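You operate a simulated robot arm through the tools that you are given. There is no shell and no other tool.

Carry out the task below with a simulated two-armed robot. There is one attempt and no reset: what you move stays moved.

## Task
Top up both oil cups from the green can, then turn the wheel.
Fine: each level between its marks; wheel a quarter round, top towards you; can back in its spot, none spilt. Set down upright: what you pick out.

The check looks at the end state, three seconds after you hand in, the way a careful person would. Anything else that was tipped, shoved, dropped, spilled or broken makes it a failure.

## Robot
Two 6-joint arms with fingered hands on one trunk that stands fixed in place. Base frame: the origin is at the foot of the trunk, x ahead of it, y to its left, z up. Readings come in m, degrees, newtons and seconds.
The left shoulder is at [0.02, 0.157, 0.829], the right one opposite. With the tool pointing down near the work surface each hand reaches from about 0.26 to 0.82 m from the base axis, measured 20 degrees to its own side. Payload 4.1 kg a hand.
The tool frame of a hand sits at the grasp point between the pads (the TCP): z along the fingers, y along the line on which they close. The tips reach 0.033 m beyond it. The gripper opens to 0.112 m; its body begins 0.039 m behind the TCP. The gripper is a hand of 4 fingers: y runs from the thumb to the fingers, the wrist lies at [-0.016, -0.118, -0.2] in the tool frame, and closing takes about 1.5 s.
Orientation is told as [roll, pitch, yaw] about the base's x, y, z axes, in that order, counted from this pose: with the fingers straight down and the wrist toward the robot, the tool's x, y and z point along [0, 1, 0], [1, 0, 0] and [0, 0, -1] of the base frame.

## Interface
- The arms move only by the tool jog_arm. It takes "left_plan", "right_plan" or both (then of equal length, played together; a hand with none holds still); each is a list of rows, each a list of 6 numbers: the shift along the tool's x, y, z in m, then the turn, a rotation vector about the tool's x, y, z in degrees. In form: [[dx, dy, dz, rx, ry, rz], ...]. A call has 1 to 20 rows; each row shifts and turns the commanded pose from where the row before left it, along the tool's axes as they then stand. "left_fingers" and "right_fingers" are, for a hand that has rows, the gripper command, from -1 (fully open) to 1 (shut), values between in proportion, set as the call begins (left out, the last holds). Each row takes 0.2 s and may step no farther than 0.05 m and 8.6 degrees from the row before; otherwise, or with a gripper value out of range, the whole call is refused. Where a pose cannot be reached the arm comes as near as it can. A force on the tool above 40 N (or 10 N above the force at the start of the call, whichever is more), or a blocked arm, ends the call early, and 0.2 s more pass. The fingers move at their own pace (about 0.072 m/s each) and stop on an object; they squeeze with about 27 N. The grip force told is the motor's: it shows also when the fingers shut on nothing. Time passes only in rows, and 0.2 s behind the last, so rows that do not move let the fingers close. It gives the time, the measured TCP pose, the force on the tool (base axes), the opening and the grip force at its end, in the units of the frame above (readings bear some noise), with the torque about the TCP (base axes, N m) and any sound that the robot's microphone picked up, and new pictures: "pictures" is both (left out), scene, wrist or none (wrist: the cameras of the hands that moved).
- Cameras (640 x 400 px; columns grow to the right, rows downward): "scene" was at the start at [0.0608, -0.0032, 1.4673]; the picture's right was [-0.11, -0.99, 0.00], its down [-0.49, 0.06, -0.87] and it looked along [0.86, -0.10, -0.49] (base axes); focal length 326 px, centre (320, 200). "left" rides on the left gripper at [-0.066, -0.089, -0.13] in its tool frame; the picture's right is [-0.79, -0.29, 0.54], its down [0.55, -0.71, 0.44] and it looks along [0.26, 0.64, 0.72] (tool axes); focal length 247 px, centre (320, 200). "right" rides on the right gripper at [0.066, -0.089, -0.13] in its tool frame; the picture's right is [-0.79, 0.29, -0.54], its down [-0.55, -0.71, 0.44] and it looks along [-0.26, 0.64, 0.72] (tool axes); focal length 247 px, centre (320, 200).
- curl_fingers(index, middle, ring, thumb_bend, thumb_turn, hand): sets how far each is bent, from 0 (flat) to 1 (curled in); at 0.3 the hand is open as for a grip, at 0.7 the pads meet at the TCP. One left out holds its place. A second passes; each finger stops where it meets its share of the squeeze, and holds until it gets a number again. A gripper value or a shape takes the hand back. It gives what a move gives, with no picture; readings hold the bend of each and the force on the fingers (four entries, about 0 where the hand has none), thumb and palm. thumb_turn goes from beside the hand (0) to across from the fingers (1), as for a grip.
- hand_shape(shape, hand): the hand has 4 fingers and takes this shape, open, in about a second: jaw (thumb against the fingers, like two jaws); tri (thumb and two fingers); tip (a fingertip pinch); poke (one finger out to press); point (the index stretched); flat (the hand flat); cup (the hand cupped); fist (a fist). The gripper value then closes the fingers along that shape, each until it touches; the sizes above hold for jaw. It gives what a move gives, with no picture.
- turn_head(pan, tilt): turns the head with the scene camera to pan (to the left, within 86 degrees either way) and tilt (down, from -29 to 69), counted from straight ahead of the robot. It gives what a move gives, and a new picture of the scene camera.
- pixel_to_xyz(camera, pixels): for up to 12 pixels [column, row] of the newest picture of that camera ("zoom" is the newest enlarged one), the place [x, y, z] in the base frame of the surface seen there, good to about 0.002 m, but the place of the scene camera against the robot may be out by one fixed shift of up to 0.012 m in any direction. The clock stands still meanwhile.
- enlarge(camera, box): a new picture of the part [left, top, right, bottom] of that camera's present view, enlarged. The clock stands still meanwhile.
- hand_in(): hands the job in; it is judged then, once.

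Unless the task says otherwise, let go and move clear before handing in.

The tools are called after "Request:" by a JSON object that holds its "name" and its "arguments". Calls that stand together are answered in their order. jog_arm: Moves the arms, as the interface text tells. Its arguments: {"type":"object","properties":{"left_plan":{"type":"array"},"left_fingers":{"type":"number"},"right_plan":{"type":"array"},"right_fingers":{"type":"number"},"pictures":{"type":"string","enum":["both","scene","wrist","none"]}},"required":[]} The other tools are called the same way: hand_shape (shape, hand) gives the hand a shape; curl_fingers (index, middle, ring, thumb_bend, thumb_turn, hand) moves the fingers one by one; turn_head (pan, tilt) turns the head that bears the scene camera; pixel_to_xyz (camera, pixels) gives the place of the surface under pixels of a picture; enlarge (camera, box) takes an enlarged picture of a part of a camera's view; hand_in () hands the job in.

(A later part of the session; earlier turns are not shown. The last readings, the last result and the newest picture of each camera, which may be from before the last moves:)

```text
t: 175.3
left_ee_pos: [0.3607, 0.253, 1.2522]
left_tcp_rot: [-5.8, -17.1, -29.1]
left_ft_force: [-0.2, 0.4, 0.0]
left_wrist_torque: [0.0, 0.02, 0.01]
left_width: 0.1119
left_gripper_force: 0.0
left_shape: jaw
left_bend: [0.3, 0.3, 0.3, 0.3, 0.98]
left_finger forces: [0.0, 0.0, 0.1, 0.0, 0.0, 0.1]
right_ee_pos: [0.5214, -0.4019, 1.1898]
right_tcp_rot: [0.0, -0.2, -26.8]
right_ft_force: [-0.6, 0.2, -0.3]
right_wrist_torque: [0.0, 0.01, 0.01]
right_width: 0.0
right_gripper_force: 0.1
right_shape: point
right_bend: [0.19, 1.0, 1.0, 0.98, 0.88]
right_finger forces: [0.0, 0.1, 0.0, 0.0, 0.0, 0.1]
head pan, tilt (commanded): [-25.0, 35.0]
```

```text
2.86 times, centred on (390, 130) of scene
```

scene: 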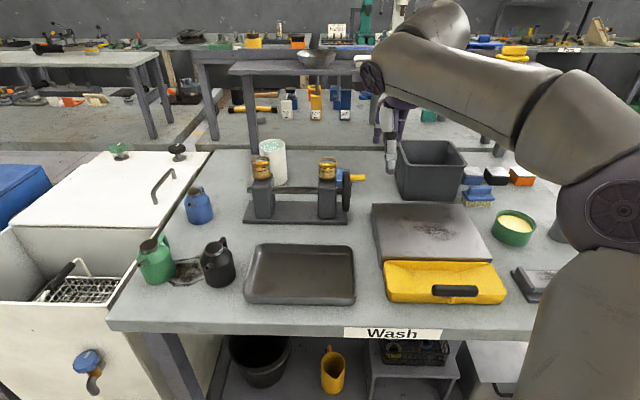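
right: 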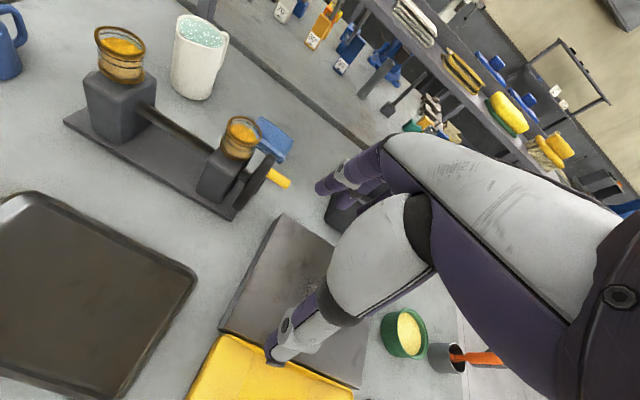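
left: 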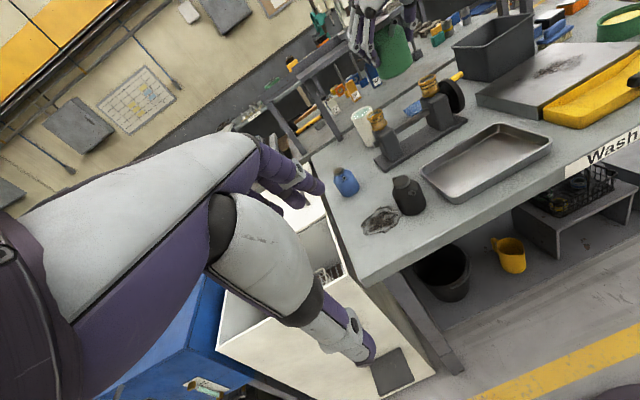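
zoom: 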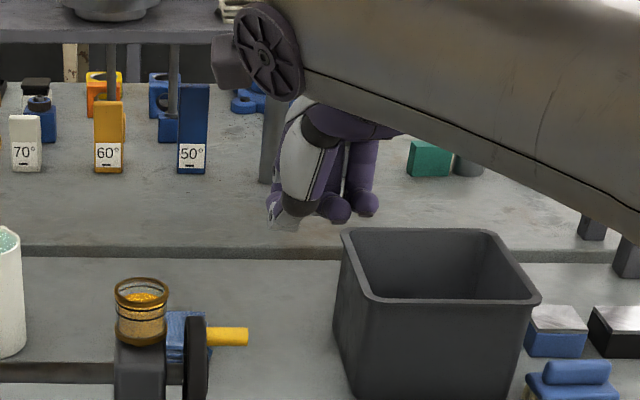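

Request:
{"name": "enlarge", "arguments": {"camera": "right", "box": [280, 110, 400, 310]}}

Request:
{"name": "pixel_to_xyz", "arguments": {"camera": "zoom", "pixels": [[180, 100], [150, 120], [130, 130], [110, 150], [100, 170], [120, 175], [150, 190], [210, 260], [235, 290], [280, 300], [200, 60], [90, 130]]}}

```text
2.00 times, centred on (340, 210) of right
```

zoom: 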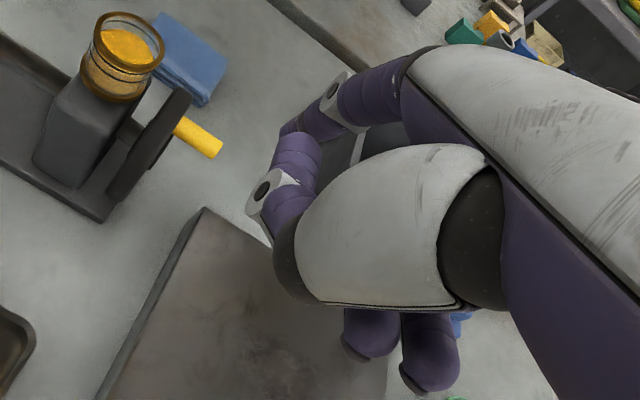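

```text
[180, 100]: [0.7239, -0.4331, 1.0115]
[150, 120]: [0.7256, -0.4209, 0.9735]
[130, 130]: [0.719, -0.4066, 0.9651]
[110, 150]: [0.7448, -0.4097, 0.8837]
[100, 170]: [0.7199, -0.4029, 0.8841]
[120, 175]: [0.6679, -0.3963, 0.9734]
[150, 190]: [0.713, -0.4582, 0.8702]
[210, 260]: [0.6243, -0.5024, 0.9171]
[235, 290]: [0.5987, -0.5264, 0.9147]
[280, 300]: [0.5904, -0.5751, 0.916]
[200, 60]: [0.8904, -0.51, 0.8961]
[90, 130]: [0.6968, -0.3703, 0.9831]
```

I'll use the open jaw instead, hooking the peg from behind with the index finger (nearest the wheel) and following the arc. I'll restore the jaw shape and go to a hover with the fingers behind the peg.

Request:
{"name": "hand_shape", "arguments": {"shape": "jaw", "hand": "right"}}

Request:
{"name": "jog_arm", "arguments": {"right_plan": [[0.0019, 0.0385, 0.02, 0, 0, 0], [0.0019, 0.0385, 0.02, 0, 0, 0], [0.0019, 0.0385, 0.02, 0, 0, 0], [0.0019, 0.0385, 0.02, 0, 0, 0], [0, 0, 0, 0, 0, 0]], "pictures": "both"}}

Request:
{"name": "enlarge", "arguments": {"camera": "right", "box": [180, 110, 400, 330]}}

```text
t: 176.2
left_ee_pos: [0.3604, 0.2529, 1.2518]
left_tcp_rot: [-5.9, -17.0, -29.1]
left_ft_force: [0.2, 0.3, -0.1]
left_wrist_torque: [0.0, -0.02, -0.04]
left_width: 0.1116
left_gripper_force: 0.0
left_shape: jaw
left_bend: [0.3, 0.3, 0.3, 0.3, 0.98]
left_finger forces: [0.1, 0.0, 0.0, 0.0, 0.0, 0.0]
right_ee_pos: [0.5223, -0.4001, 1.1902]
right_tcp_rot: [0.1, -0.1, -26.9]
right_ft_force: [-0.1, -0.5, -0.2]
right_wrist_torque: [-0.01, 0.0, -0.01]
right_width: 0.1115
right_gripper_force: 0.1
right_shape: jaw
right_bend: [0.3, 0.3, 0.3, 0.3, 0.97]
right_finger forces: [0.1, 0.1, 0.0, 0.1, 0.0, 0.1]
head pan, tilt (commanded): [-25.0, 35.0]
```

```text
t: 177.4
left_ee_pos: [0.3602, 0.2525, 1.2511]
left_tcp_rot: [-5.9, -16.9, -29.2]
left_ft_force: [0.0, -0.3, 0.4]
left_wrist_torque: [-0.04, 0.0, 0.01]
left_width: 0.112
left_gripper_force: 0.1
left_shape: jaw
left_bend: [0.3, 0.3, 0.3, 0.3, 0.98]
left_finger forces: [0.0, 0.1, 0.1, 0.0, 0.0, 0.0]
right_ee_pos: [0.6643, -0.4653, 1.1113]
right_tcp_rot: [0.1, -0.2, -26.8]
right_ft_force: [-0.4, -0.2, 0.1]
right_wrist_torque: [-0.04, 0.0, 0.0]
right_width: 0.1119
right_gripper_force: 0.0
right_shape: jaw
right_bend: [0.3, 0.3, 0.3, 0.3, 0.97]
right_finger forces: [0.1, 0.0, 0.0, 0.0, 0.0, 0.0]
head pan, tilt (commanded): [-25.0, 35.0]
```

scene: 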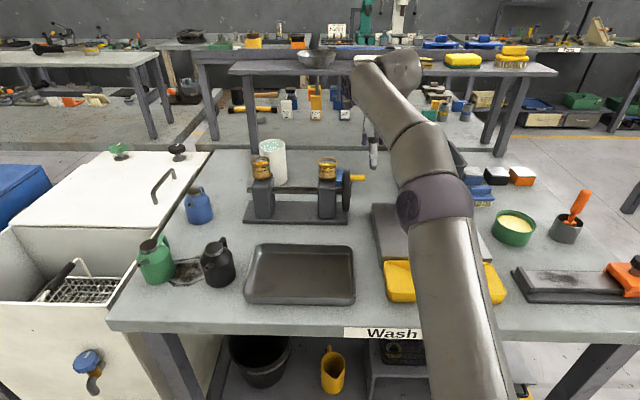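
right: 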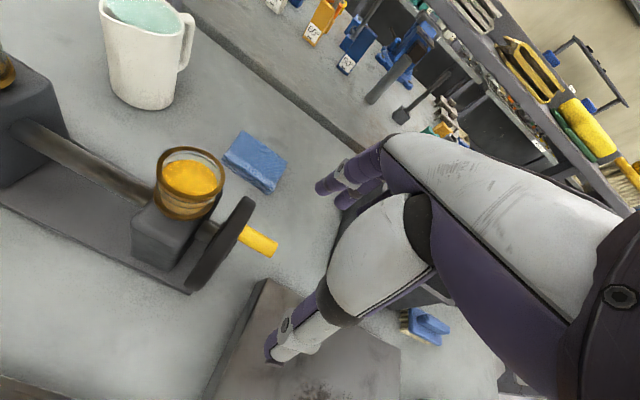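

```text
1.82 times, centred on (290, 220) of right
```

zoom: 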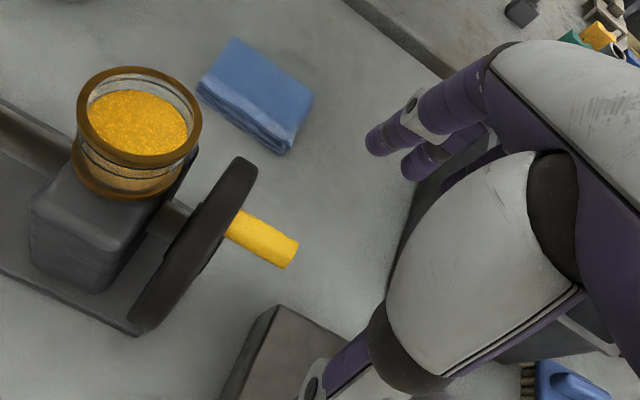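

Request:
{"name": "pixel_to_xyz", "arguments": {"camera": "zoom", "pixels": [[375, 140], [385, 135], [410, 120], [415, 168], [430, 160], [250, 240], [285, 250], [225, 185], [325, 385], [340, 370]]}}

```text
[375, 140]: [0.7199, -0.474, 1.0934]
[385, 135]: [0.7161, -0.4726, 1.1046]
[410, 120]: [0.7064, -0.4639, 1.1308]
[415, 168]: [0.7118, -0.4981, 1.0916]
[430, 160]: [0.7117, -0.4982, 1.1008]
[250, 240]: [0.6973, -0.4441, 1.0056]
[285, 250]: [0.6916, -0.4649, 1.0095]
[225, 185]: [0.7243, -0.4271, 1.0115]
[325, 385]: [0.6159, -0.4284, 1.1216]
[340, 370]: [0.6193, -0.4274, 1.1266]
```

The index finger's inner side is at about (+15, +54, +18) mm in the tool frame, 2 cm behind the peg. I'll shift 15 mm towards the wheel and lower the fingers behind the peg.

Request:
{"name": "jog_arm", "arguments": {"right_plan": [[0.0075, 0, 0.01, 0, 0, 0], [0.0075, 0, 0.02, 0, 0, 0], [0, 0, 0.022, 0, 0, 0], [0, 0, 0.022, 0, 0, 0], [0, 0, 0.022, 0, 0, 0], [0, 0, 0, 0, 0, 0]], "pictures": "both"}}

Request:
{"name": "enlarge", "arguments": {"camera": "right", "box": [200, 110, 400, 330]}}

Request:
{"name": "enlarge", "arguments": {"camera": "scene", "box": [310, 130, 410, 230]}}

```text
t: 178.8
left_ee_pos: [0.3611, 0.2517, 1.2515]
left_tcp_rot: [-6.0, -17.1, -29.1]
left_ft_force: [0.2, -0.1, 0.6]
left_wrist_torque: [-0.01, 0.01, 0.0]
left_width: 0.1117
left_gripper_force: 0.0
left_shape: jaw
left_bend: [0.3, 0.3, 0.3, 0.3, 0.98]
left_finger forces: [0.0, 0.0, 0.0, 0.1, 0.1, 0.1]
right_ee_pos: [0.6693, -0.4504, 1.0152]
right_tcp_rot: [0.2, -0.2, -26.9]
right_ft_force: [0.1, 0.7, -0.5]
right_wrist_torque: [0.0, -0.01, 0.02]
right_width: 0.1117
right_gripper_force: 0.0
right_shape: jaw
right_bend: [0.3, 0.3, 0.3, 0.3, 0.97]
right_finger forces: [0.1, 0.0, 0.1, 0.0, 0.1, 0.0]
head pan, tilt (commanded): [-25.0, 35.0]
```

scene: 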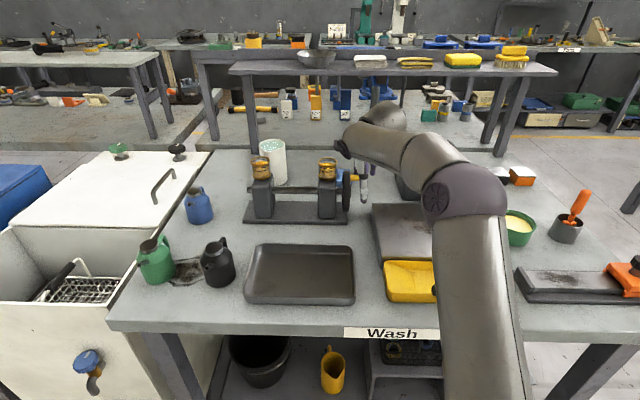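
right: 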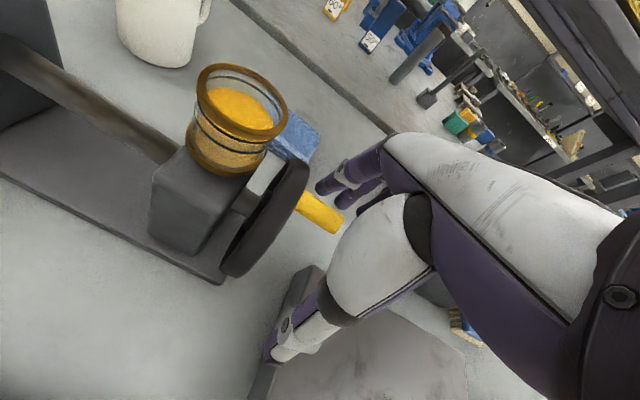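

```text
1.82 times, centred on (300, 220) of right
```

zoom: 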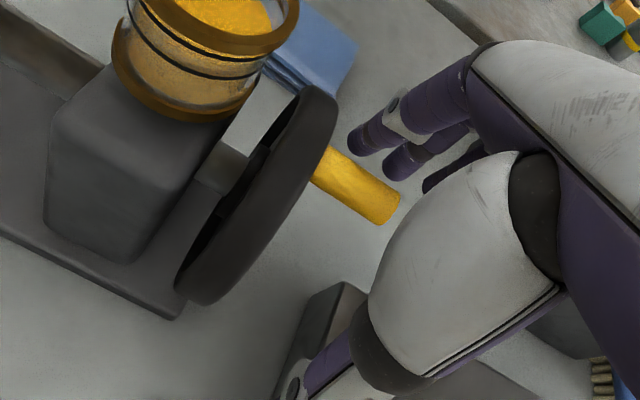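

```text
4.00 times, centred on (360, 180) of scene
```

zoom: 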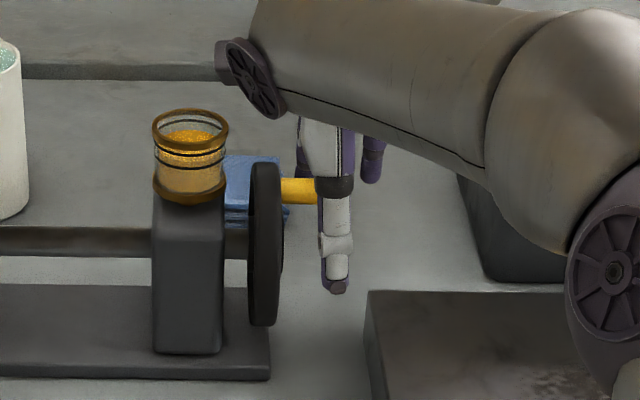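

The index sits behind the peg (right zoom (355,140)) and the thumb in front. I'll centre the jaw on the peg by moving 26 mm forward, then close gently on it.

Request:
{"name": "jog_arm", "arguments": {"right_plan": [[0, 0.013, 0, 0, 0, 0], [0, 0.013, 0, 0, 0, 0], [0, 0, 0, 0, 0, 0]], "pictures": "wrist"}}

Request:
{"name": "enlarge", "arguments": {"camera": "right", "box": [200, 110, 400, 330]}}

Request:
{"name": "enlarge", "arguments": {"camera": "scene", "box": [310, 130, 410, 230]}}

```text
t: 179.6
left_ee_pos: [0.3613, 0.2519, 1.2512]
left_tcp_rot: [-5.9, -17.0, -29.1]
left_ft_force: [0.4, -0.4, 0.1]
left_wrist_torque: [0.01, 0.0, -0.01]
left_width: 0.1119
left_gripper_force: 0.1
left_shape: jaw
left_bend: [0.3, 0.3, 0.3, 0.3, 0.98]
left_finger forces: [0.0, 0.0, 0.0, 0.1, 0.0, 0.1]
right_ee_pos: [0.6934, -0.4629, 1.0149]
right_tcp_rot: [0.1, -0.2, -26.9]
right_ft_force: [0.6, 0.4, -0.8]
right_wrist_torque: [-0.02, -0.01, 0.01]
right_width: 0.112
right_gripper_force: 0.0
right_shape: jaw
right_bend: [0.3, 0.3, 0.3, 0.3, 0.97]
right_finger forces: [0.1, 0.0, 0.1, 0.0, 0.0, 0.0]
head pan, tilt (commanded): [-25.0, 35.0]
```

right: 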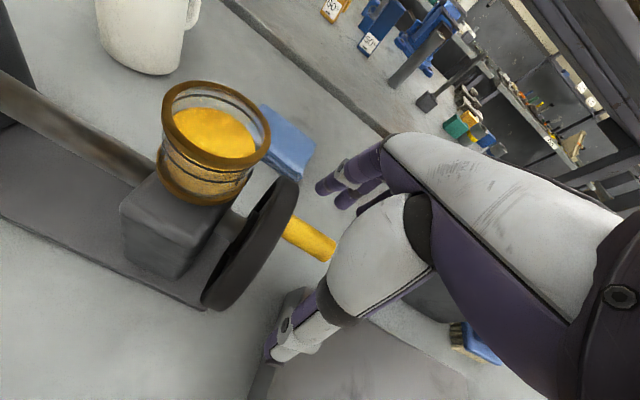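

```text
1.82 times, centred on (300, 220) of right
```

zoom: 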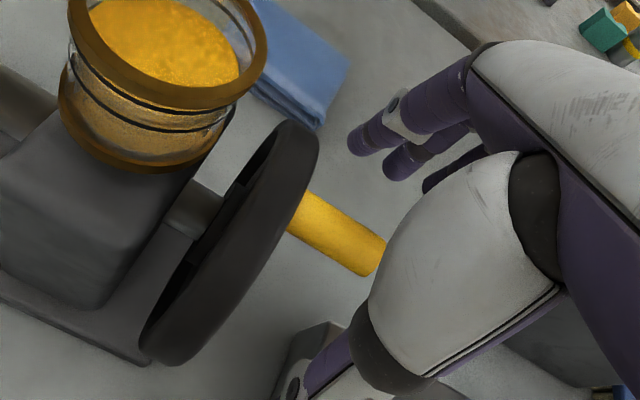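

```text
4.00 times, centred on (360, 180) of scene
```

zoom: 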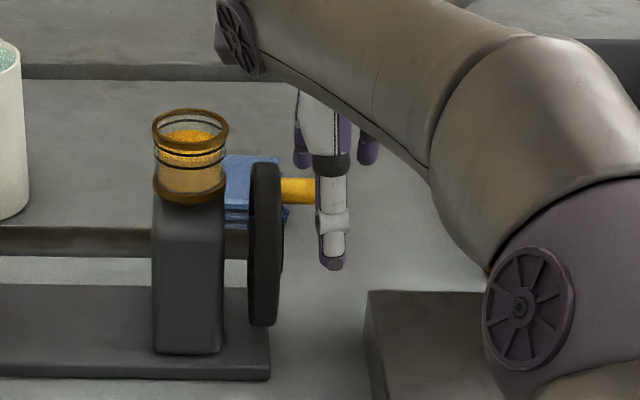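

Request:
{"name": "jog_arm", "arguments": {"right_plan": [[0.003, 0, 0, 0, 0, 0], [0, 0, 0, 0, 0, 0], [0, 0, 0, 0, 0, 0], [0, 0, 0, 0, 0, 0], [0, 0, 0, 0, 0, 0], [0, 0, 0, 0, 0, 0], [0, 0, 0, 0, 0, 0], [0, 0, 0, 0, 0, 0]], "right_fingers": 1, "pictures": "wrist"}}

Request:
{"name": "enlarge", "arguments": {"camera": "right", "box": [200, 110, 400, 330]}}

Request:
{"name": "enlarge", "arguments": {"camera": "scene", "box": [310, 130, 410, 230]}}

```text
t: 181.4
left_ee_pos: [0.3611, 0.2513, 1.2506]
left_tcp_rot: [-5.9, -16.8, -29.1]
left_ft_force: [-0.4, -0.4, -0.3]
left_wrist_torque: [0.01, -0.01, 0.01]
left_width: 0.1119
left_gripper_force: 0.0
left_shape: jaw
left_bend: [0.3, 0.3, 0.3, 0.3, 0.98]
left_finger forces: [0.0, 0.0, 0.0, 0.1, 0.1, 0.0]
right_ee_pos: [0.6943, -0.459, 1.0154]
right_tcp_rot: [0.1, -0.1, -26.9]
right_ft_force: [0.4, -0.8, -9.3]
right_wrist_torque: [-0.01, -0.01, -0.07]
right_width: 0.0085
right_gripper_force: 26.9
right_shape: jaw
right_bend: [0.72, 0.66, 0.7, 0.74, 1.0]
right_finger forces: [15.3, 6.9, 0.0, 0.1, 23.0, 0.0]
head pan, tilt (commanded): [-25.0, 35.0]
```

right: 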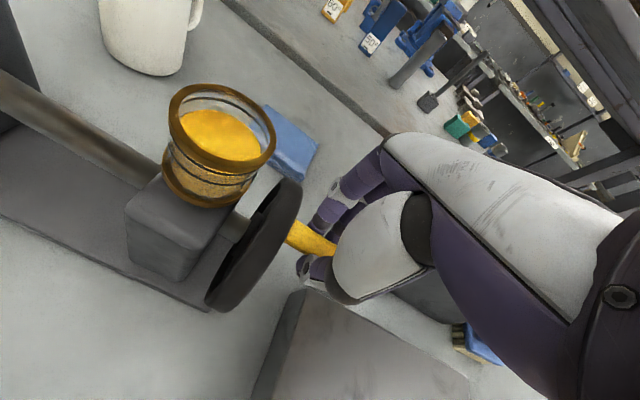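

```text
1.82 times, centred on (300, 220) of right
```

zoom: 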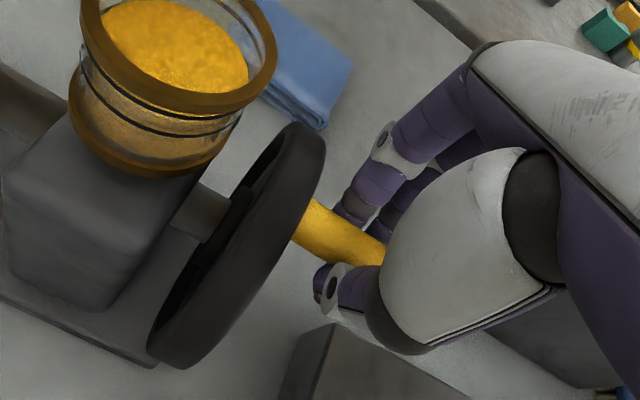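

```text
4.00 times, centred on (360, 180) of scene
```

zoom: 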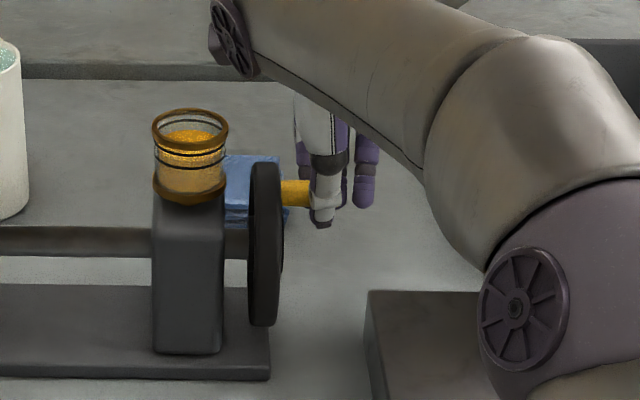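

The jaw holds the peg (index 15 N, thumb 23 N). I'll now move it along the arc, top towards me, through the first 30°.

Request:
{"name": "jog_arm", "arguments": {"right_plan": [[0, -0.0083, 0.0013, 0, 0, 0], [0, -0.0079, 0.0027, 0, 0, 0], [0, -0.0073, 0.0041, 0, 0, 0], [0, 0, 0, 0, 0, 0]], "pictures": "wrist"}}

Request:
{"name": "enlarge", "arguments": {"camera": "right", "box": [180, 90, 400, 330]}}

Request:
{"name": "enlarge", "arguments": {"camera": "scene", "box": [310, 130, 410, 230]}}

```text
t: 182.4
left_ee_pos: [0.3627, 0.2523, 1.2497]
left_tcp_rot: [-5.9, -16.9, -29.2]
left_ft_force: [-0.9, 0.1, -0.8]
left_wrist_torque: [0.0, -0.01, -0.01]
left_width: 0.1118
left_gripper_force: 0.1
left_shape: jaw
left_bend: [0.3, 0.3, 0.3, 0.3, 0.98]
left_finger forces: [0.1, 0.1, 0.1, 0.1, 0.1, 0.1]
right_ee_pos: [0.6732, -0.4502, 1.0062]
right_tcp_rot: [0.1, -0.1, -26.9]
right_ft_force: [17.2, -6.4, -19.4]
right_wrist_torque: [-0.17, -0.42, -0.04]
right_width: 0.0078
right_gripper_force: 27.2
right_shape: jaw
right_bend: [0.72, 0.65, 0.7, 0.74, 1.0]
right_finger forces: [17.9, 8.5, 0.0, 0.1, 22.2, 0.1]
head pan, tilt (commanded): [-25.0, 35.0]
```

right: 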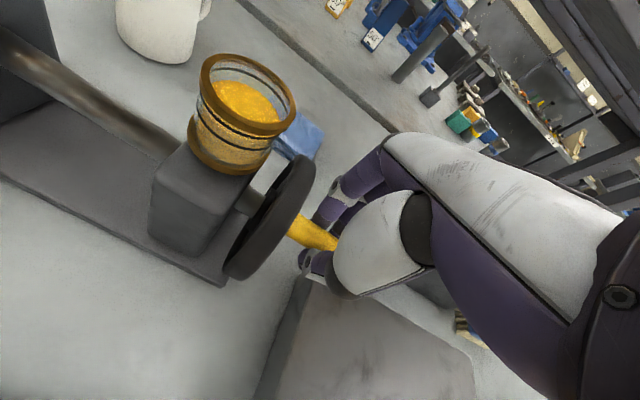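

```text
1.67 times, centred on (290, 210) of right
```

zoom: 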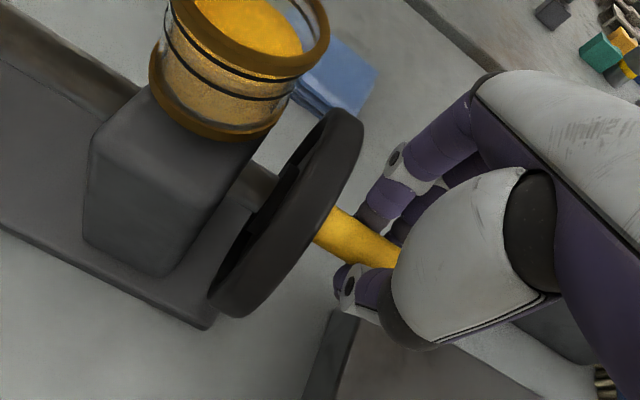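

```text
4.00 times, centred on (360, 180) of scene
```

zoom: 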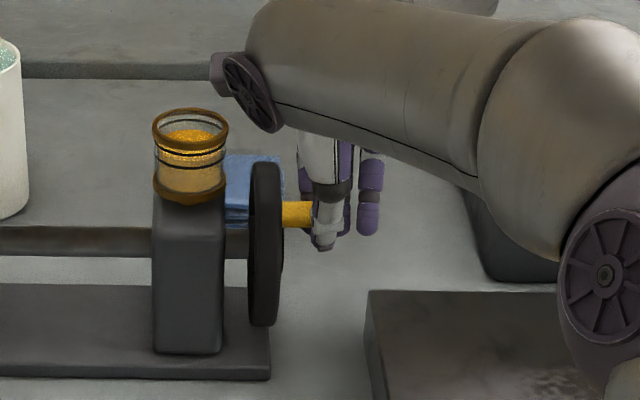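

The wheel is turning: the peg moved from (298,190) to (298,213) in the scene zoom, with forces around 27 N. I'll continue along the arc in small steps.

Request:
{"name": "jog_arm", "arguments": {"right_plan": [[0, -0.0065, 0.0053, 0, 0, 0], [0, -0.0055, 0.0063, 0, 0, 0], [0, 0, 0, 0, 0, 0]], "pictures": "wrist"}}

Request:
{"name": "enlarge", "arguments": {"camera": "scene", "box": [310, 130, 410, 230]}}

```text
t: 183.2
left_ee_pos: [0.3619, 0.2514, 1.2494]
left_tcp_rot: [-5.9, -16.8, -29.1]
left_ft_force: [-0.1, -0.2, -0.7]
left_wrist_torque: [0.02, 0.03, 0.01]
left_width: 0.1118
left_gripper_force: 0.0
left_shape: jaw
left_bend: [0.3, 0.3, 0.3, 0.3, 0.98]
left_finger forces: [0.0, 0.0, 0.1, 0.1, 0.1, 0.0]
right_ee_pos: [0.6621, -0.4461, 0.9953]
right_tcp_rot: [0.2, -0.3, -27.0]
right_ft_force: [21.1, -10.4, -12.8]
right_wrist_torque: [-0.17, -0.43, -0.04]
right_width: 0.0077
right_gripper_force: 26.7
right_shape: jaw
right_bend: [0.72, 0.65, 0.7, 0.75, 1.0]
right_finger forces: [21.7, 7.3, 0.0, 0.0, 19.5, 0.1]
head pan, tilt (commanded): [-25.0, 35.0]
```

right: 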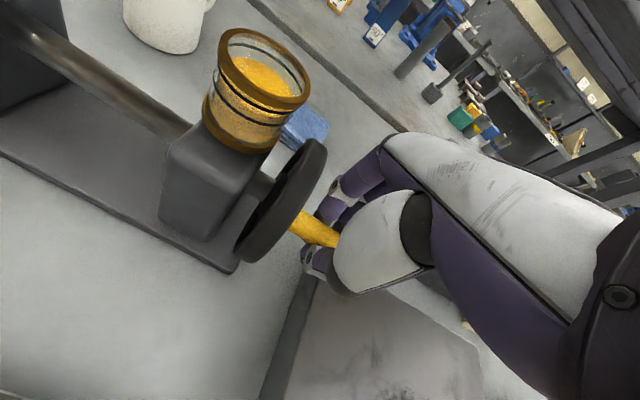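

```text
4.00 times, centred on (360, 180) of scene
```

zoom: 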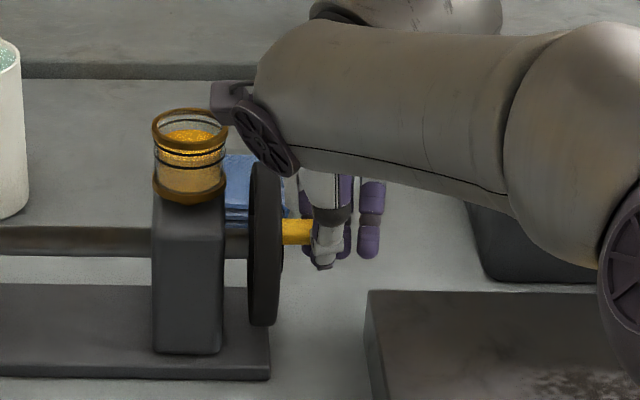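

Request:
{"name": "enlarge", "arguments": {"camera": "right", "box": [220, 120, 380, 300]}}

Request:
{"name": "pixel_to_xyz", "arguments": {"camera": "zoom", "pixels": [[320, 205], [345, 220], [370, 235], [330, 225], [360, 245], [345, 205]]}}

```text
2.22 times, centred on (300, 210) of right
```

zoom: 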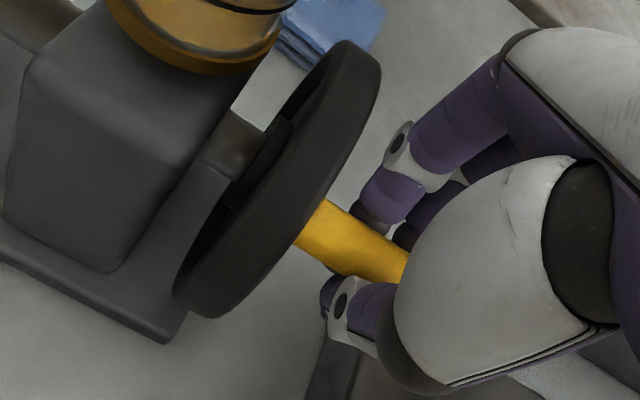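

```text
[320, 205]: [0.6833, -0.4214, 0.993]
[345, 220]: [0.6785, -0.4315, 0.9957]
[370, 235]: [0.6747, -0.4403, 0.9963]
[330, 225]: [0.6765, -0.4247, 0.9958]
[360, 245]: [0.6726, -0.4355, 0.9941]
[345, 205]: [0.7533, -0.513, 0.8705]
```

The peg is now at about 43° from the top. I'll keep following the arc.

Request:
{"name": "jog_arm", "arguments": {"right_plan": [[0, -0.0061, 0.0069, 0, 0, 0], [0, -0.0043, 0.0072, 0, 0, 0], [0, 0, 0, 0, 0, 0]], "pictures": "wrist"}}

Request:
{"name": "enlarge", "arguments": {"camera": "right", "box": [220, 120, 380, 300]}}

Request:
{"name": "pixel_to_xyz", "arguments": {"camera": "zoom", "pixels": [[320, 215], [345, 230], [370, 245], [335, 235], [360, 250]]}}

```text
t: 184.0
left_ee_pos: [0.3616, 0.252, 1.2512]
left_tcp_rot: [-6.0, -17.0, -29.2]
left_ft_force: [-0.2, 0.1, 0.0]
left_wrist_torque: [0.01, -0.01, 0.02]
left_width: 0.1118
left_gripper_force: 0.0
left_shape: jaw
left_bend: [0.3, 0.3, 0.3, 0.3, 0.98]
left_finger forces: [0.1, 0.0, 0.0, 0.0, 0.1, 0.0]
right_ee_pos: [0.6545, -0.4411, 0.9812]
right_tcp_rot: [0.2, -0.3, -26.9]
right_ft_force: [26.2, -15.1, -5.5]
right_wrist_torque: [-0.17, -0.47, -0.16]
right_width: 0.008
right_gripper_force: 27.4
right_shape: jaw
right_bend: [0.72, 0.66, 0.7, 0.76, 1.0]
right_finger forces: [26.2, 7.8, 0.0, 0.0, 17.4, 0.1]
head pan, tilt (commanded): [-25.0, 35.0]
```

right: 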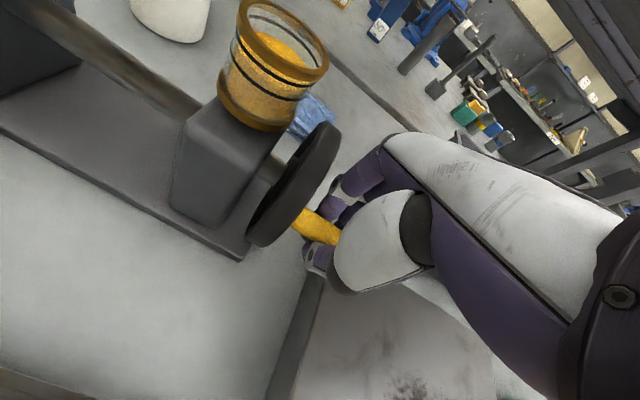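

```text
2.22 times, centred on (300, 210) of right
```

zoom: 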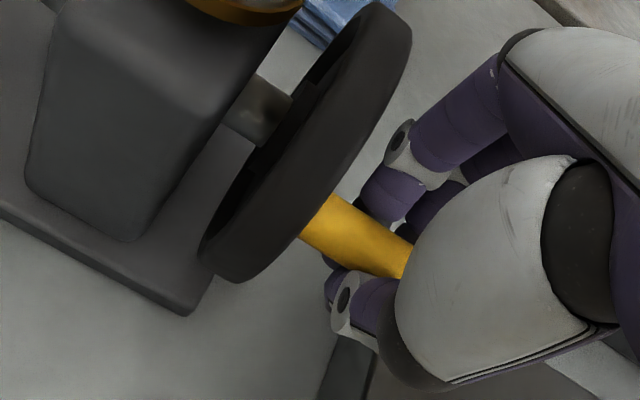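

```text
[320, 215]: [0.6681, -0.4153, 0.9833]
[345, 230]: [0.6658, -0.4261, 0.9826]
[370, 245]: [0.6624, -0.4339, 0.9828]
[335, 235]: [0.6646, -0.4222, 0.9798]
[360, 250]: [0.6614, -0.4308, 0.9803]
```

The peg is at about 64°. The pull towards me is already strong (30 N), so the remaining motion is mainly downward.

Request:
{"name": "jog_arm", "arguments": {"right_plan": [[0, 0, 0.0075, 0, 0, 0], [0, 0.0005, 0.0075, 0, 0, 0], [0, 0, 0, 0, 0, 0]], "pictures": "wrist"}}

Request:
{"name": "enlarge", "arguments": {"camera": "right", "box": [220, 120, 380, 300]}}

Request:
{"name": "pixel_to_xyz", "arguments": {"camera": "zoom", "pixels": [[320, 220], [345, 235], [370, 250], [335, 240], [360, 255]]}}

```text
t: 184.8
left_ee_pos: [0.3607, 0.2511, 1.2508]
left_tcp_rot: [-5.8, -16.9, -29.0]
left_ft_force: [0.4, 0.7, 0.7]
left_wrist_torque: [0.01, 0.01, 0.0]
left_width: 0.1117
left_gripper_force: 0.0
left_shape: jaw
left_bend: [0.3, 0.3, 0.3, 0.3, 0.98]
left_finger forces: [0.1, 0.0, 0.0, 0.1, 0.1, 0.0]
right_ee_pos: [0.6532, -0.4375, 0.9663]
right_tcp_rot: [0.1, -0.1, -27.0]
right_ft_force: [2.2, -6.3, -0.9]
right_wrist_torque: [-0.03, -0.08, -0.1]
right_width: 0.0087
right_gripper_force: 27.7
right_shape: jaw
right_bend: [0.73, 0.72, 0.7, 0.78, 1.0]
right_finger forces: [13.7, 2.6, 0.0, 0.1, 17.1, 0.0]
head pan, tilt (commanded): [-25.0, 35.0]
```

right: 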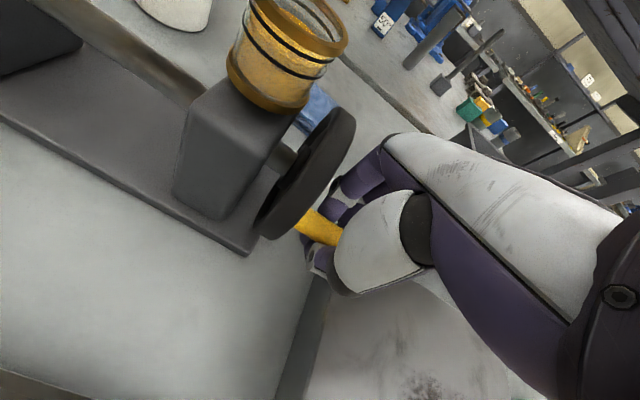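

```text
2.22 times, centred on (300, 210) of right
```

zoom: 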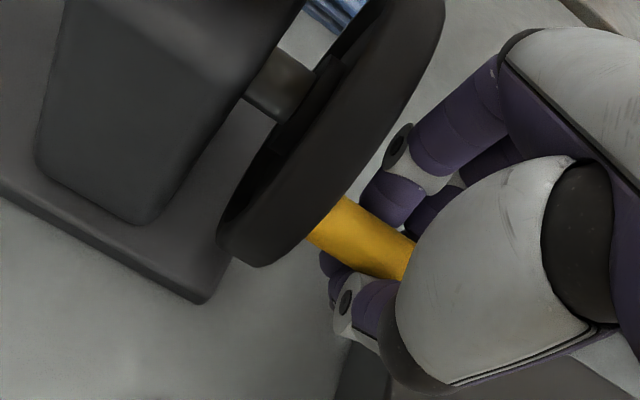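

```text
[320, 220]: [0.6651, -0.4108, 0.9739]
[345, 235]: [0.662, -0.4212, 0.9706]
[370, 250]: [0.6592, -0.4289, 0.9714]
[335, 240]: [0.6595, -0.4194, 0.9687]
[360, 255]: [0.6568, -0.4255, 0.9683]
```

The peg is at about 80° with low forces. I'll go down another 11 mm to finish the quarter turn.

Request:
{"name": "jog_arm", "arguments": {"right_plan": [[0, 0, 0.0055, 0, 0, 0], [0, 0, 0.0055, 0, 0, 0], [0, 0, 0, 0, 0, 0]], "pictures": "wrist"}}

Request:
{"name": "enlarge", "arguments": {"camera": "right", "box": [220, 100, 400, 300]}}

Request:
{"name": "pixel_to_xyz", "arguments": {"camera": "zoom", "pixels": [[310, 235], [325, 245], [340, 255], [330, 235], [345, 245], [360, 255]]}}

```text
t: 185.6
left_ee_pos: [0.3599, 0.2514, 1.2518]
left_tcp_rot: [-5.8, -17.0, -29.1]
left_ft_force: [0.6, 0.2, -0.3]
left_wrist_torque: [-0.01, -0.02, 0.01]
left_width: 0.1119
left_gripper_force: 0.0
left_shape: jaw
left_bend: [0.3, 0.3, 0.3, 0.3, 0.98]
left_finger forces: [0.0, 0.0, 0.0, 0.0, 0.0, 0.1]
right_ee_pos: [0.654, -0.4384, 0.9551]
right_tcp_rot: [0.1, -0.2, -27.0]
right_ft_force: [-0.8, -1.9, 0.1]
right_wrist_torque: [0.03, -0.06, -0.06]
right_width: 0.0086
right_gripper_force: 26.6
right_shape: jaw
right_bend: [0.73, 0.72, 0.7, 0.78, 1.0]
right_finger forces: [8.3, 0.7, 0.1, 0.0, 17.3, 0.0]
head pan, tilt (commanded): [-25.0, 35.0]
```

right: 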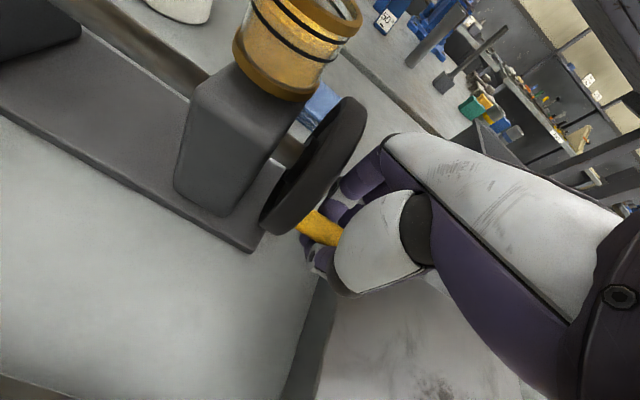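

```text
2.00 times, centred on (310, 200) of right
```

zoom: 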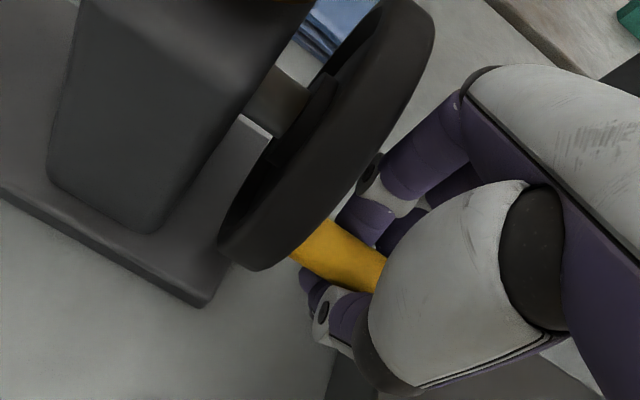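

```text
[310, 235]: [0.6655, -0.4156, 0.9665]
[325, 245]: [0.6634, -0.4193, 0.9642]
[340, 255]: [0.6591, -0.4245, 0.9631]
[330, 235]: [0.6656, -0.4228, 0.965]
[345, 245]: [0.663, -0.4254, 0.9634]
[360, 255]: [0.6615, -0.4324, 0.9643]
```

The peg is at about 87° (about 83° turned). I'll push down another 9 mm.

Request:
{"name": "jog_arm", "arguments": {"right_plan": [[0, 0, 0.005, 0, 0, 0], [0, 0, 0.004, 0, 0, 0], [0, 0, 0, 0, 0, 0]], "pictures": "wrist"}}

Request:
{"name": "enlarge", "arguments": {"camera": "right", "box": [220, 100, 400, 300]}}

Request:
{"name": "pixel_to_xyz", "arguments": {"camera": "zoom", "pixels": [[310, 235], [325, 245], [340, 255], [330, 235], [345, 245], [360, 255]]}}

Request:
{"name": "enlarge", "arguments": {"camera": "scene", "box": [310, 130, 410, 230]}}

```text
t: 186.4
left_ee_pos: [0.3602, 0.2519, 1.2503]
left_tcp_rot: [-5.9, -17.0, -29.1]
left_ft_force: [0.3, 0.0, 0.2]
left_wrist_torque: [-0.02, 0.0, -0.03]
left_width: 0.1116
left_gripper_force: 0.1
left_shape: jaw
left_bend: [0.3, 0.3, 0.3, 0.3, 0.98]
left_finger forces: [0.1, 0.0, 0.0, 0.1, 0.1, 0.0]
right_ee_pos: [0.6535, -0.4393, 0.9465]
right_tcp_rot: [0.3, -0.1, -26.9]
right_ft_force: [1.5, -0.5, 0.3]
right_wrist_torque: [-0.02, -0.02, 0.0]
right_width: 0.0084
right_gripper_force: 26.8
right_shape: jaw
right_bend: [0.73, 0.72, 0.7, 0.78, 1.0]
right_finger forces: [2.3, 0.0, 0.0, 0.0, 0.0, 0.1]
head pan, tilt (commanded): [-25.0, 35.0]
```

right: 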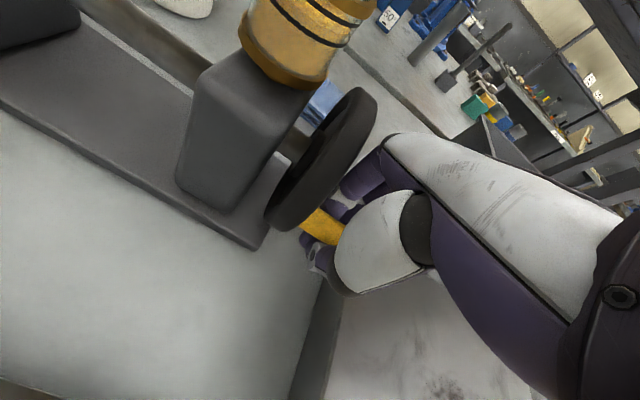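

```text
2.00 times, centred on (310, 200) of right
```

zoom: 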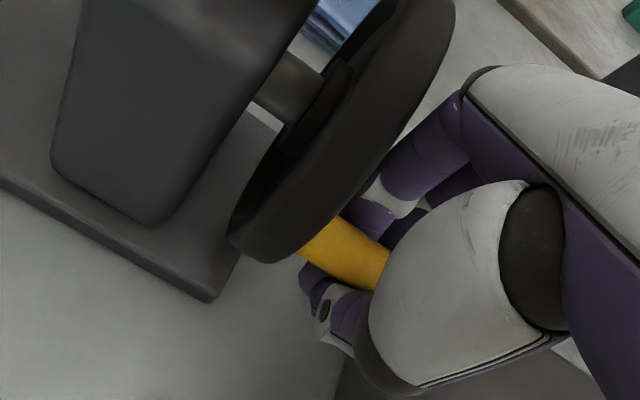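

```text
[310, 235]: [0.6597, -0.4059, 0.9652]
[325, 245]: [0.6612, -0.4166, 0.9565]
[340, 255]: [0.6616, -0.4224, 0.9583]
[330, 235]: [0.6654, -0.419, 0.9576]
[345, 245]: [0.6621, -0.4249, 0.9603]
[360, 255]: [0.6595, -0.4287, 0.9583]
```

```text
4.00 times, centred on (360, 180) of scene
```

zoom: 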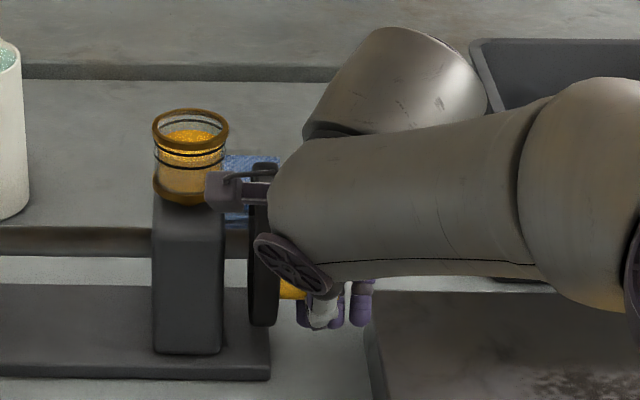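

The peg's top surface is now at z≈0.9575, so its centre is at about 95° where it began at about 4°: roughly a quarter turn. I'll open the jaw.

Request:
{"name": "jog_arm", "arguments": {"right_plan": [[0, 0, 0, 0, 0, 0], [0, 0, 0, 0, 0, 0], [0, 0, 0, 0, 0, 0], [0, 0, 0, 0, 0, 0], [0, 0, 0, 0, 0, 0], [0, 0, 0, 0, 0, 0], [0, 0, 0, 0, 0, 0]], "right_fingers": -1, "pictures": "wrist"}}

Request:
{"name": "enlarge", "arguments": {"camera": "right", "box": [220, 100, 400, 300]}}

Request:
{"name": "pixel_to_xyz", "arguments": {"camera": "zoom", "pixels": [[310, 240], [325, 250], [340, 260], [330, 240], [345, 250], [360, 260]]}}

```text
t: 188.0
left_ee_pos: [0.3607, 0.2522, 1.2508]
left_tcp_rot: [-6.0, -17.1, -29.0]
left_ft_force: [-0.2, 0.3, -0.3]
left_wrist_torque: [0.02, -0.01, -0.01]
left_width: 0.112
left_gripper_force: 0.0
left_shape: jaw
left_bend: [0.3, 0.3, 0.3, 0.3, 0.98]
left_finger forces: [0.0, 0.1, 0.0, 0.1, 0.0, 0.1]
right_ee_pos: [0.6533, -0.4395, 0.9465]
right_tcp_rot: [0.1, -0.2, -26.9]
right_ft_force: [0.6, 0.2, -0.6]
right_wrist_torque: [0.0, 0.02, -0.02]
right_width: 0.1113
right_gripper_force: 0.0
right_shape: jaw
right_bend: [0.3, 0.3, 0.3, 0.3, 0.98]
right_finger forces: [0.0, 0.0, 0.1, 0.1, 0.1, 0.1]
head pan, tilt (commanded): [-25.0, 35.0]
```

right: 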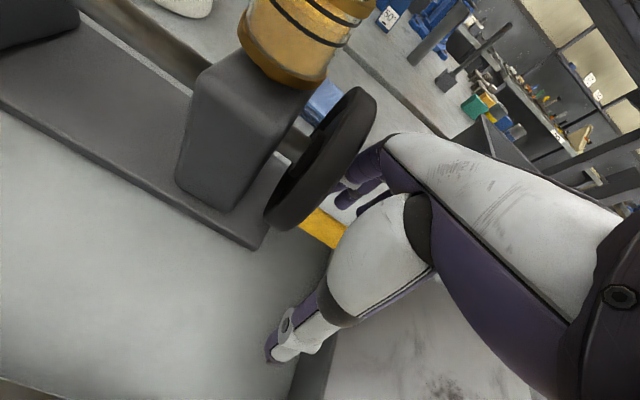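

```text
2.00 times, centred on (310, 200) of right
```

zoom: 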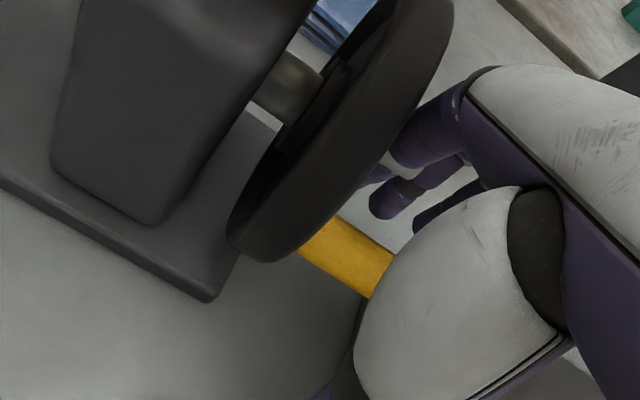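

```text
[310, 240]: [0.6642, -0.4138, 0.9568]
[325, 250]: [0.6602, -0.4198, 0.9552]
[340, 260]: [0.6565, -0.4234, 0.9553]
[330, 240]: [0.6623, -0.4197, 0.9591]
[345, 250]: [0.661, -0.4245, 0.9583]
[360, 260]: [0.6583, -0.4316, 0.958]
```

The jaw is open and the wheel keeps its place. I'll lift the hand straight up and away.

Request:
{"name": "jog_arm", "arguments": {"right_plan": [[0, 0, -0.015, 0, 0, 0], [0, 0, -0.025, 0, 0, 0], [0, 0, -0.03, 0, 0, 0], [0, 0, -0.03, 0, 0, 0], [0, 0, -0.03, 0, 0, 0], [0, -0.035, -0.01, 0, 0, 0], [0, -0.035, -0.01, 0, 0, 0], [0, -0.035, -0.01, 0, 0, 0], [0, -0.035, -0.01, 0, 0, 0], [0, 0, 0, 0, 0, 0]], "pictures": "both"}}

Request:
{"name": "enlarge", "arguments": {"camera": "right", "box": [190, 90, 330, 230]}}

Request:
{"name": "enlarge", "arguments": {"camera": "scene", "box": [230, 120, 380, 240]}}

```text
t: 190.2
left_ee_pos: [0.3608, 0.2522, 1.2503]
left_tcp_rot: [-5.9, -17.0, -29.2]
left_ft_force: [0.5, 0.6, 0.2]
left_wrist_torque: [0.0, -0.02, 0.01]
left_width: 0.1119
left_gripper_force: 0.1
left_shape: jaw
left_bend: [0.3, 0.3, 0.3, 0.3, 0.98]
left_finger forces: [0.1, 0.0, 0.0, 0.1, 0.0, 0.0]
right_ee_pos: [0.5258, -0.375, 1.1174]
right_tcp_rot: [0.1, -0.2, -27.0]
right_ft_force: [0.3, -0.5, 0.1]
right_wrist_torque: [-0.03, 0.01, 0.0]
right_width: 0.112
right_gripper_force: 0.1
right_shape: jaw
right_bend: [0.3, 0.3, 0.3, 0.3, 0.98]
right_finger forces: [0.0, 0.0, 0.1, 0.0, 0.0, 0.0]
head pan, tilt (commanded): [-25.0, 35.0]
```

scene: 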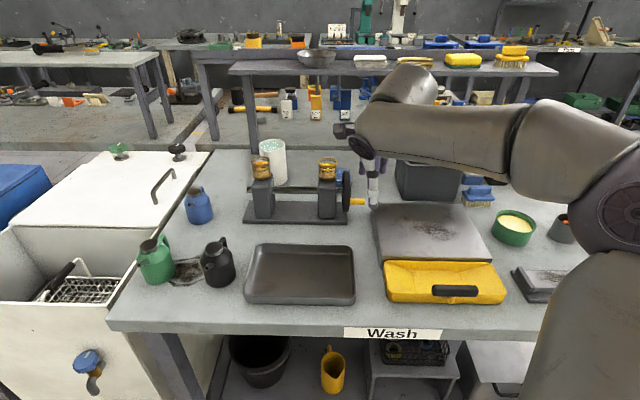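
right: 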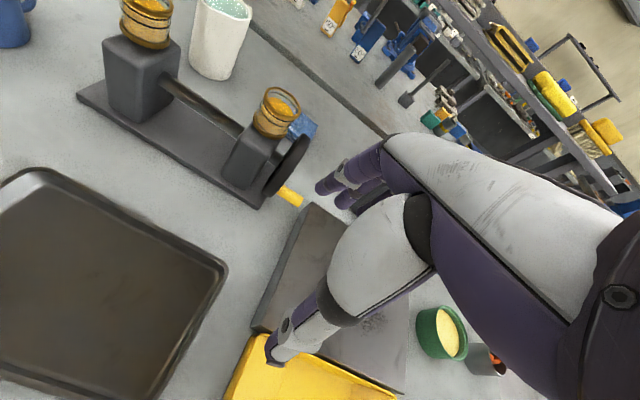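

```text
2.86 times, centred on (260, 160) of right
```

zoom: 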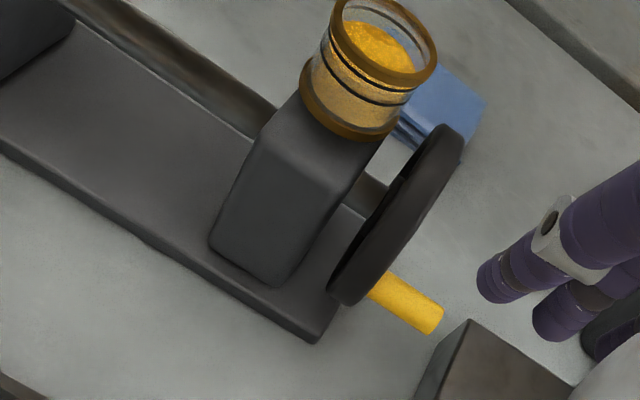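

```text
3.33 times, centred on (305, 180) of scene
```

zoom: 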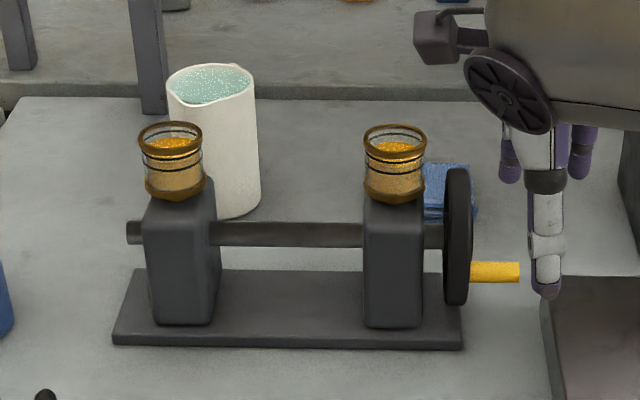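

The hand is clear and the peg now points at me on the near side. I'll measure its final angle, and check both cup levels and the bench for spills.

Request:
{"name": "enlarge", "arguments": {"camera": "right", "box": [190, 90, 330, 230]}}

Request:
{"name": "pixel_to_xyz", "arguments": {"camera": "zoom", "pixels": [[375, 285], [395, 297], [415, 308], [430, 318], [410, 290], [385, 295], [405, 310], [440, 130], [340, 290], [395, 210], [370, 190], [430, 300]]}}

Request:
{"name": "enlarge", "arguments": {"camera": "scene", "box": [245, 145, 345, 195]}}

```text
2.86 times, centred on (260, 160) of right
```

zoom: 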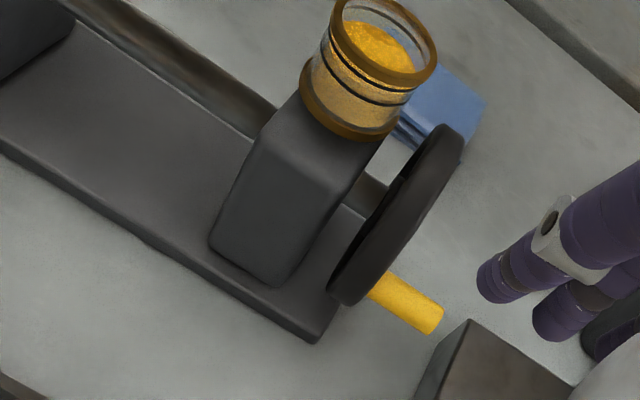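

```text
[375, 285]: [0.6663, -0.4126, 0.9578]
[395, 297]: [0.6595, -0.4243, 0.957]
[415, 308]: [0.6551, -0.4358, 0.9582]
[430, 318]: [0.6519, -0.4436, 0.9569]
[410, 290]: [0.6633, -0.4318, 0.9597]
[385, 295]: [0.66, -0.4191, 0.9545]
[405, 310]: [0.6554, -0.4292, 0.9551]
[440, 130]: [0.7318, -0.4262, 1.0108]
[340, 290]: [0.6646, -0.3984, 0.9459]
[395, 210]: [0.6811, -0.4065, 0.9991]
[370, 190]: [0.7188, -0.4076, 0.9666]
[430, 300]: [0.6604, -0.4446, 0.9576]
```

```text
6.40 times, centred on (295, 170) of scene
```

zoom: 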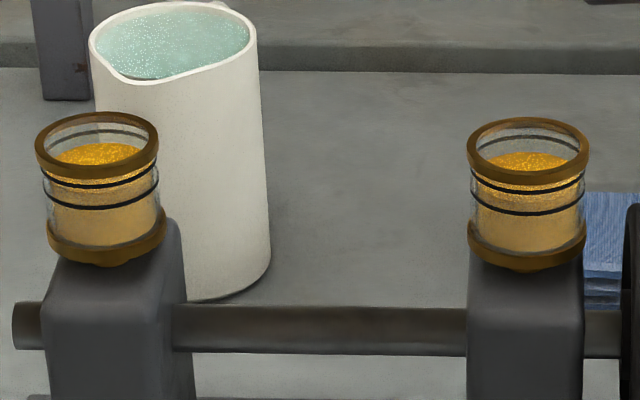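

The peg has turned from about 2–4° to about 92°, i.e. a quarter. I'll take a careful closer look at the two levels from the scene camera.

Request:
{"name": "enlarge", "arguments": {"camera": "scene", "box": [250, 152, 274, 184]}}

Request:
{"name": "enlarge", "arguments": {"camera": "scene", "box": [316, 152, 340, 184]}}

Request:
{"name": "enlarge", "arguments": {"camera": "left", "box": [360, 65, 450, 150]}}

```text
12.50 times, centred on (262, 168) of scene
```

zoom: 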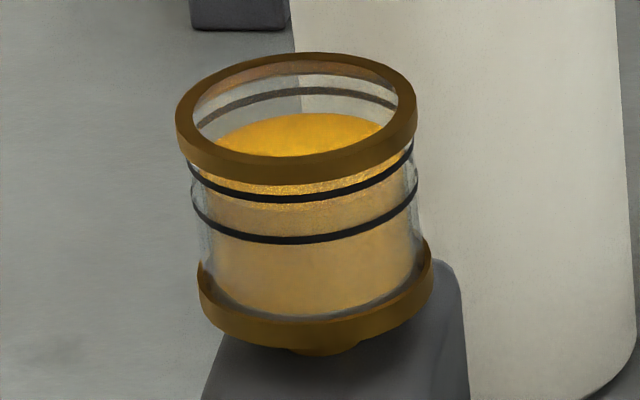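

```text
12.50 times, centred on (328, 168) of scene
```

zoom: 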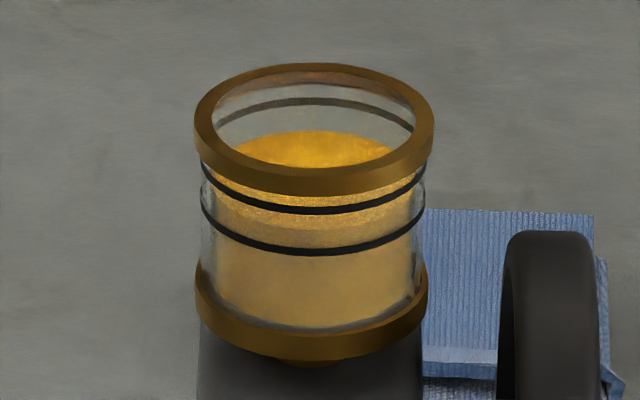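

```text
4.71 times, centred on (405, 108) of left
```

zoom: 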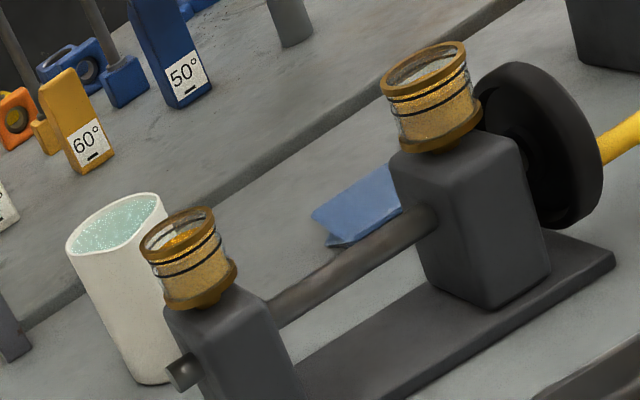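

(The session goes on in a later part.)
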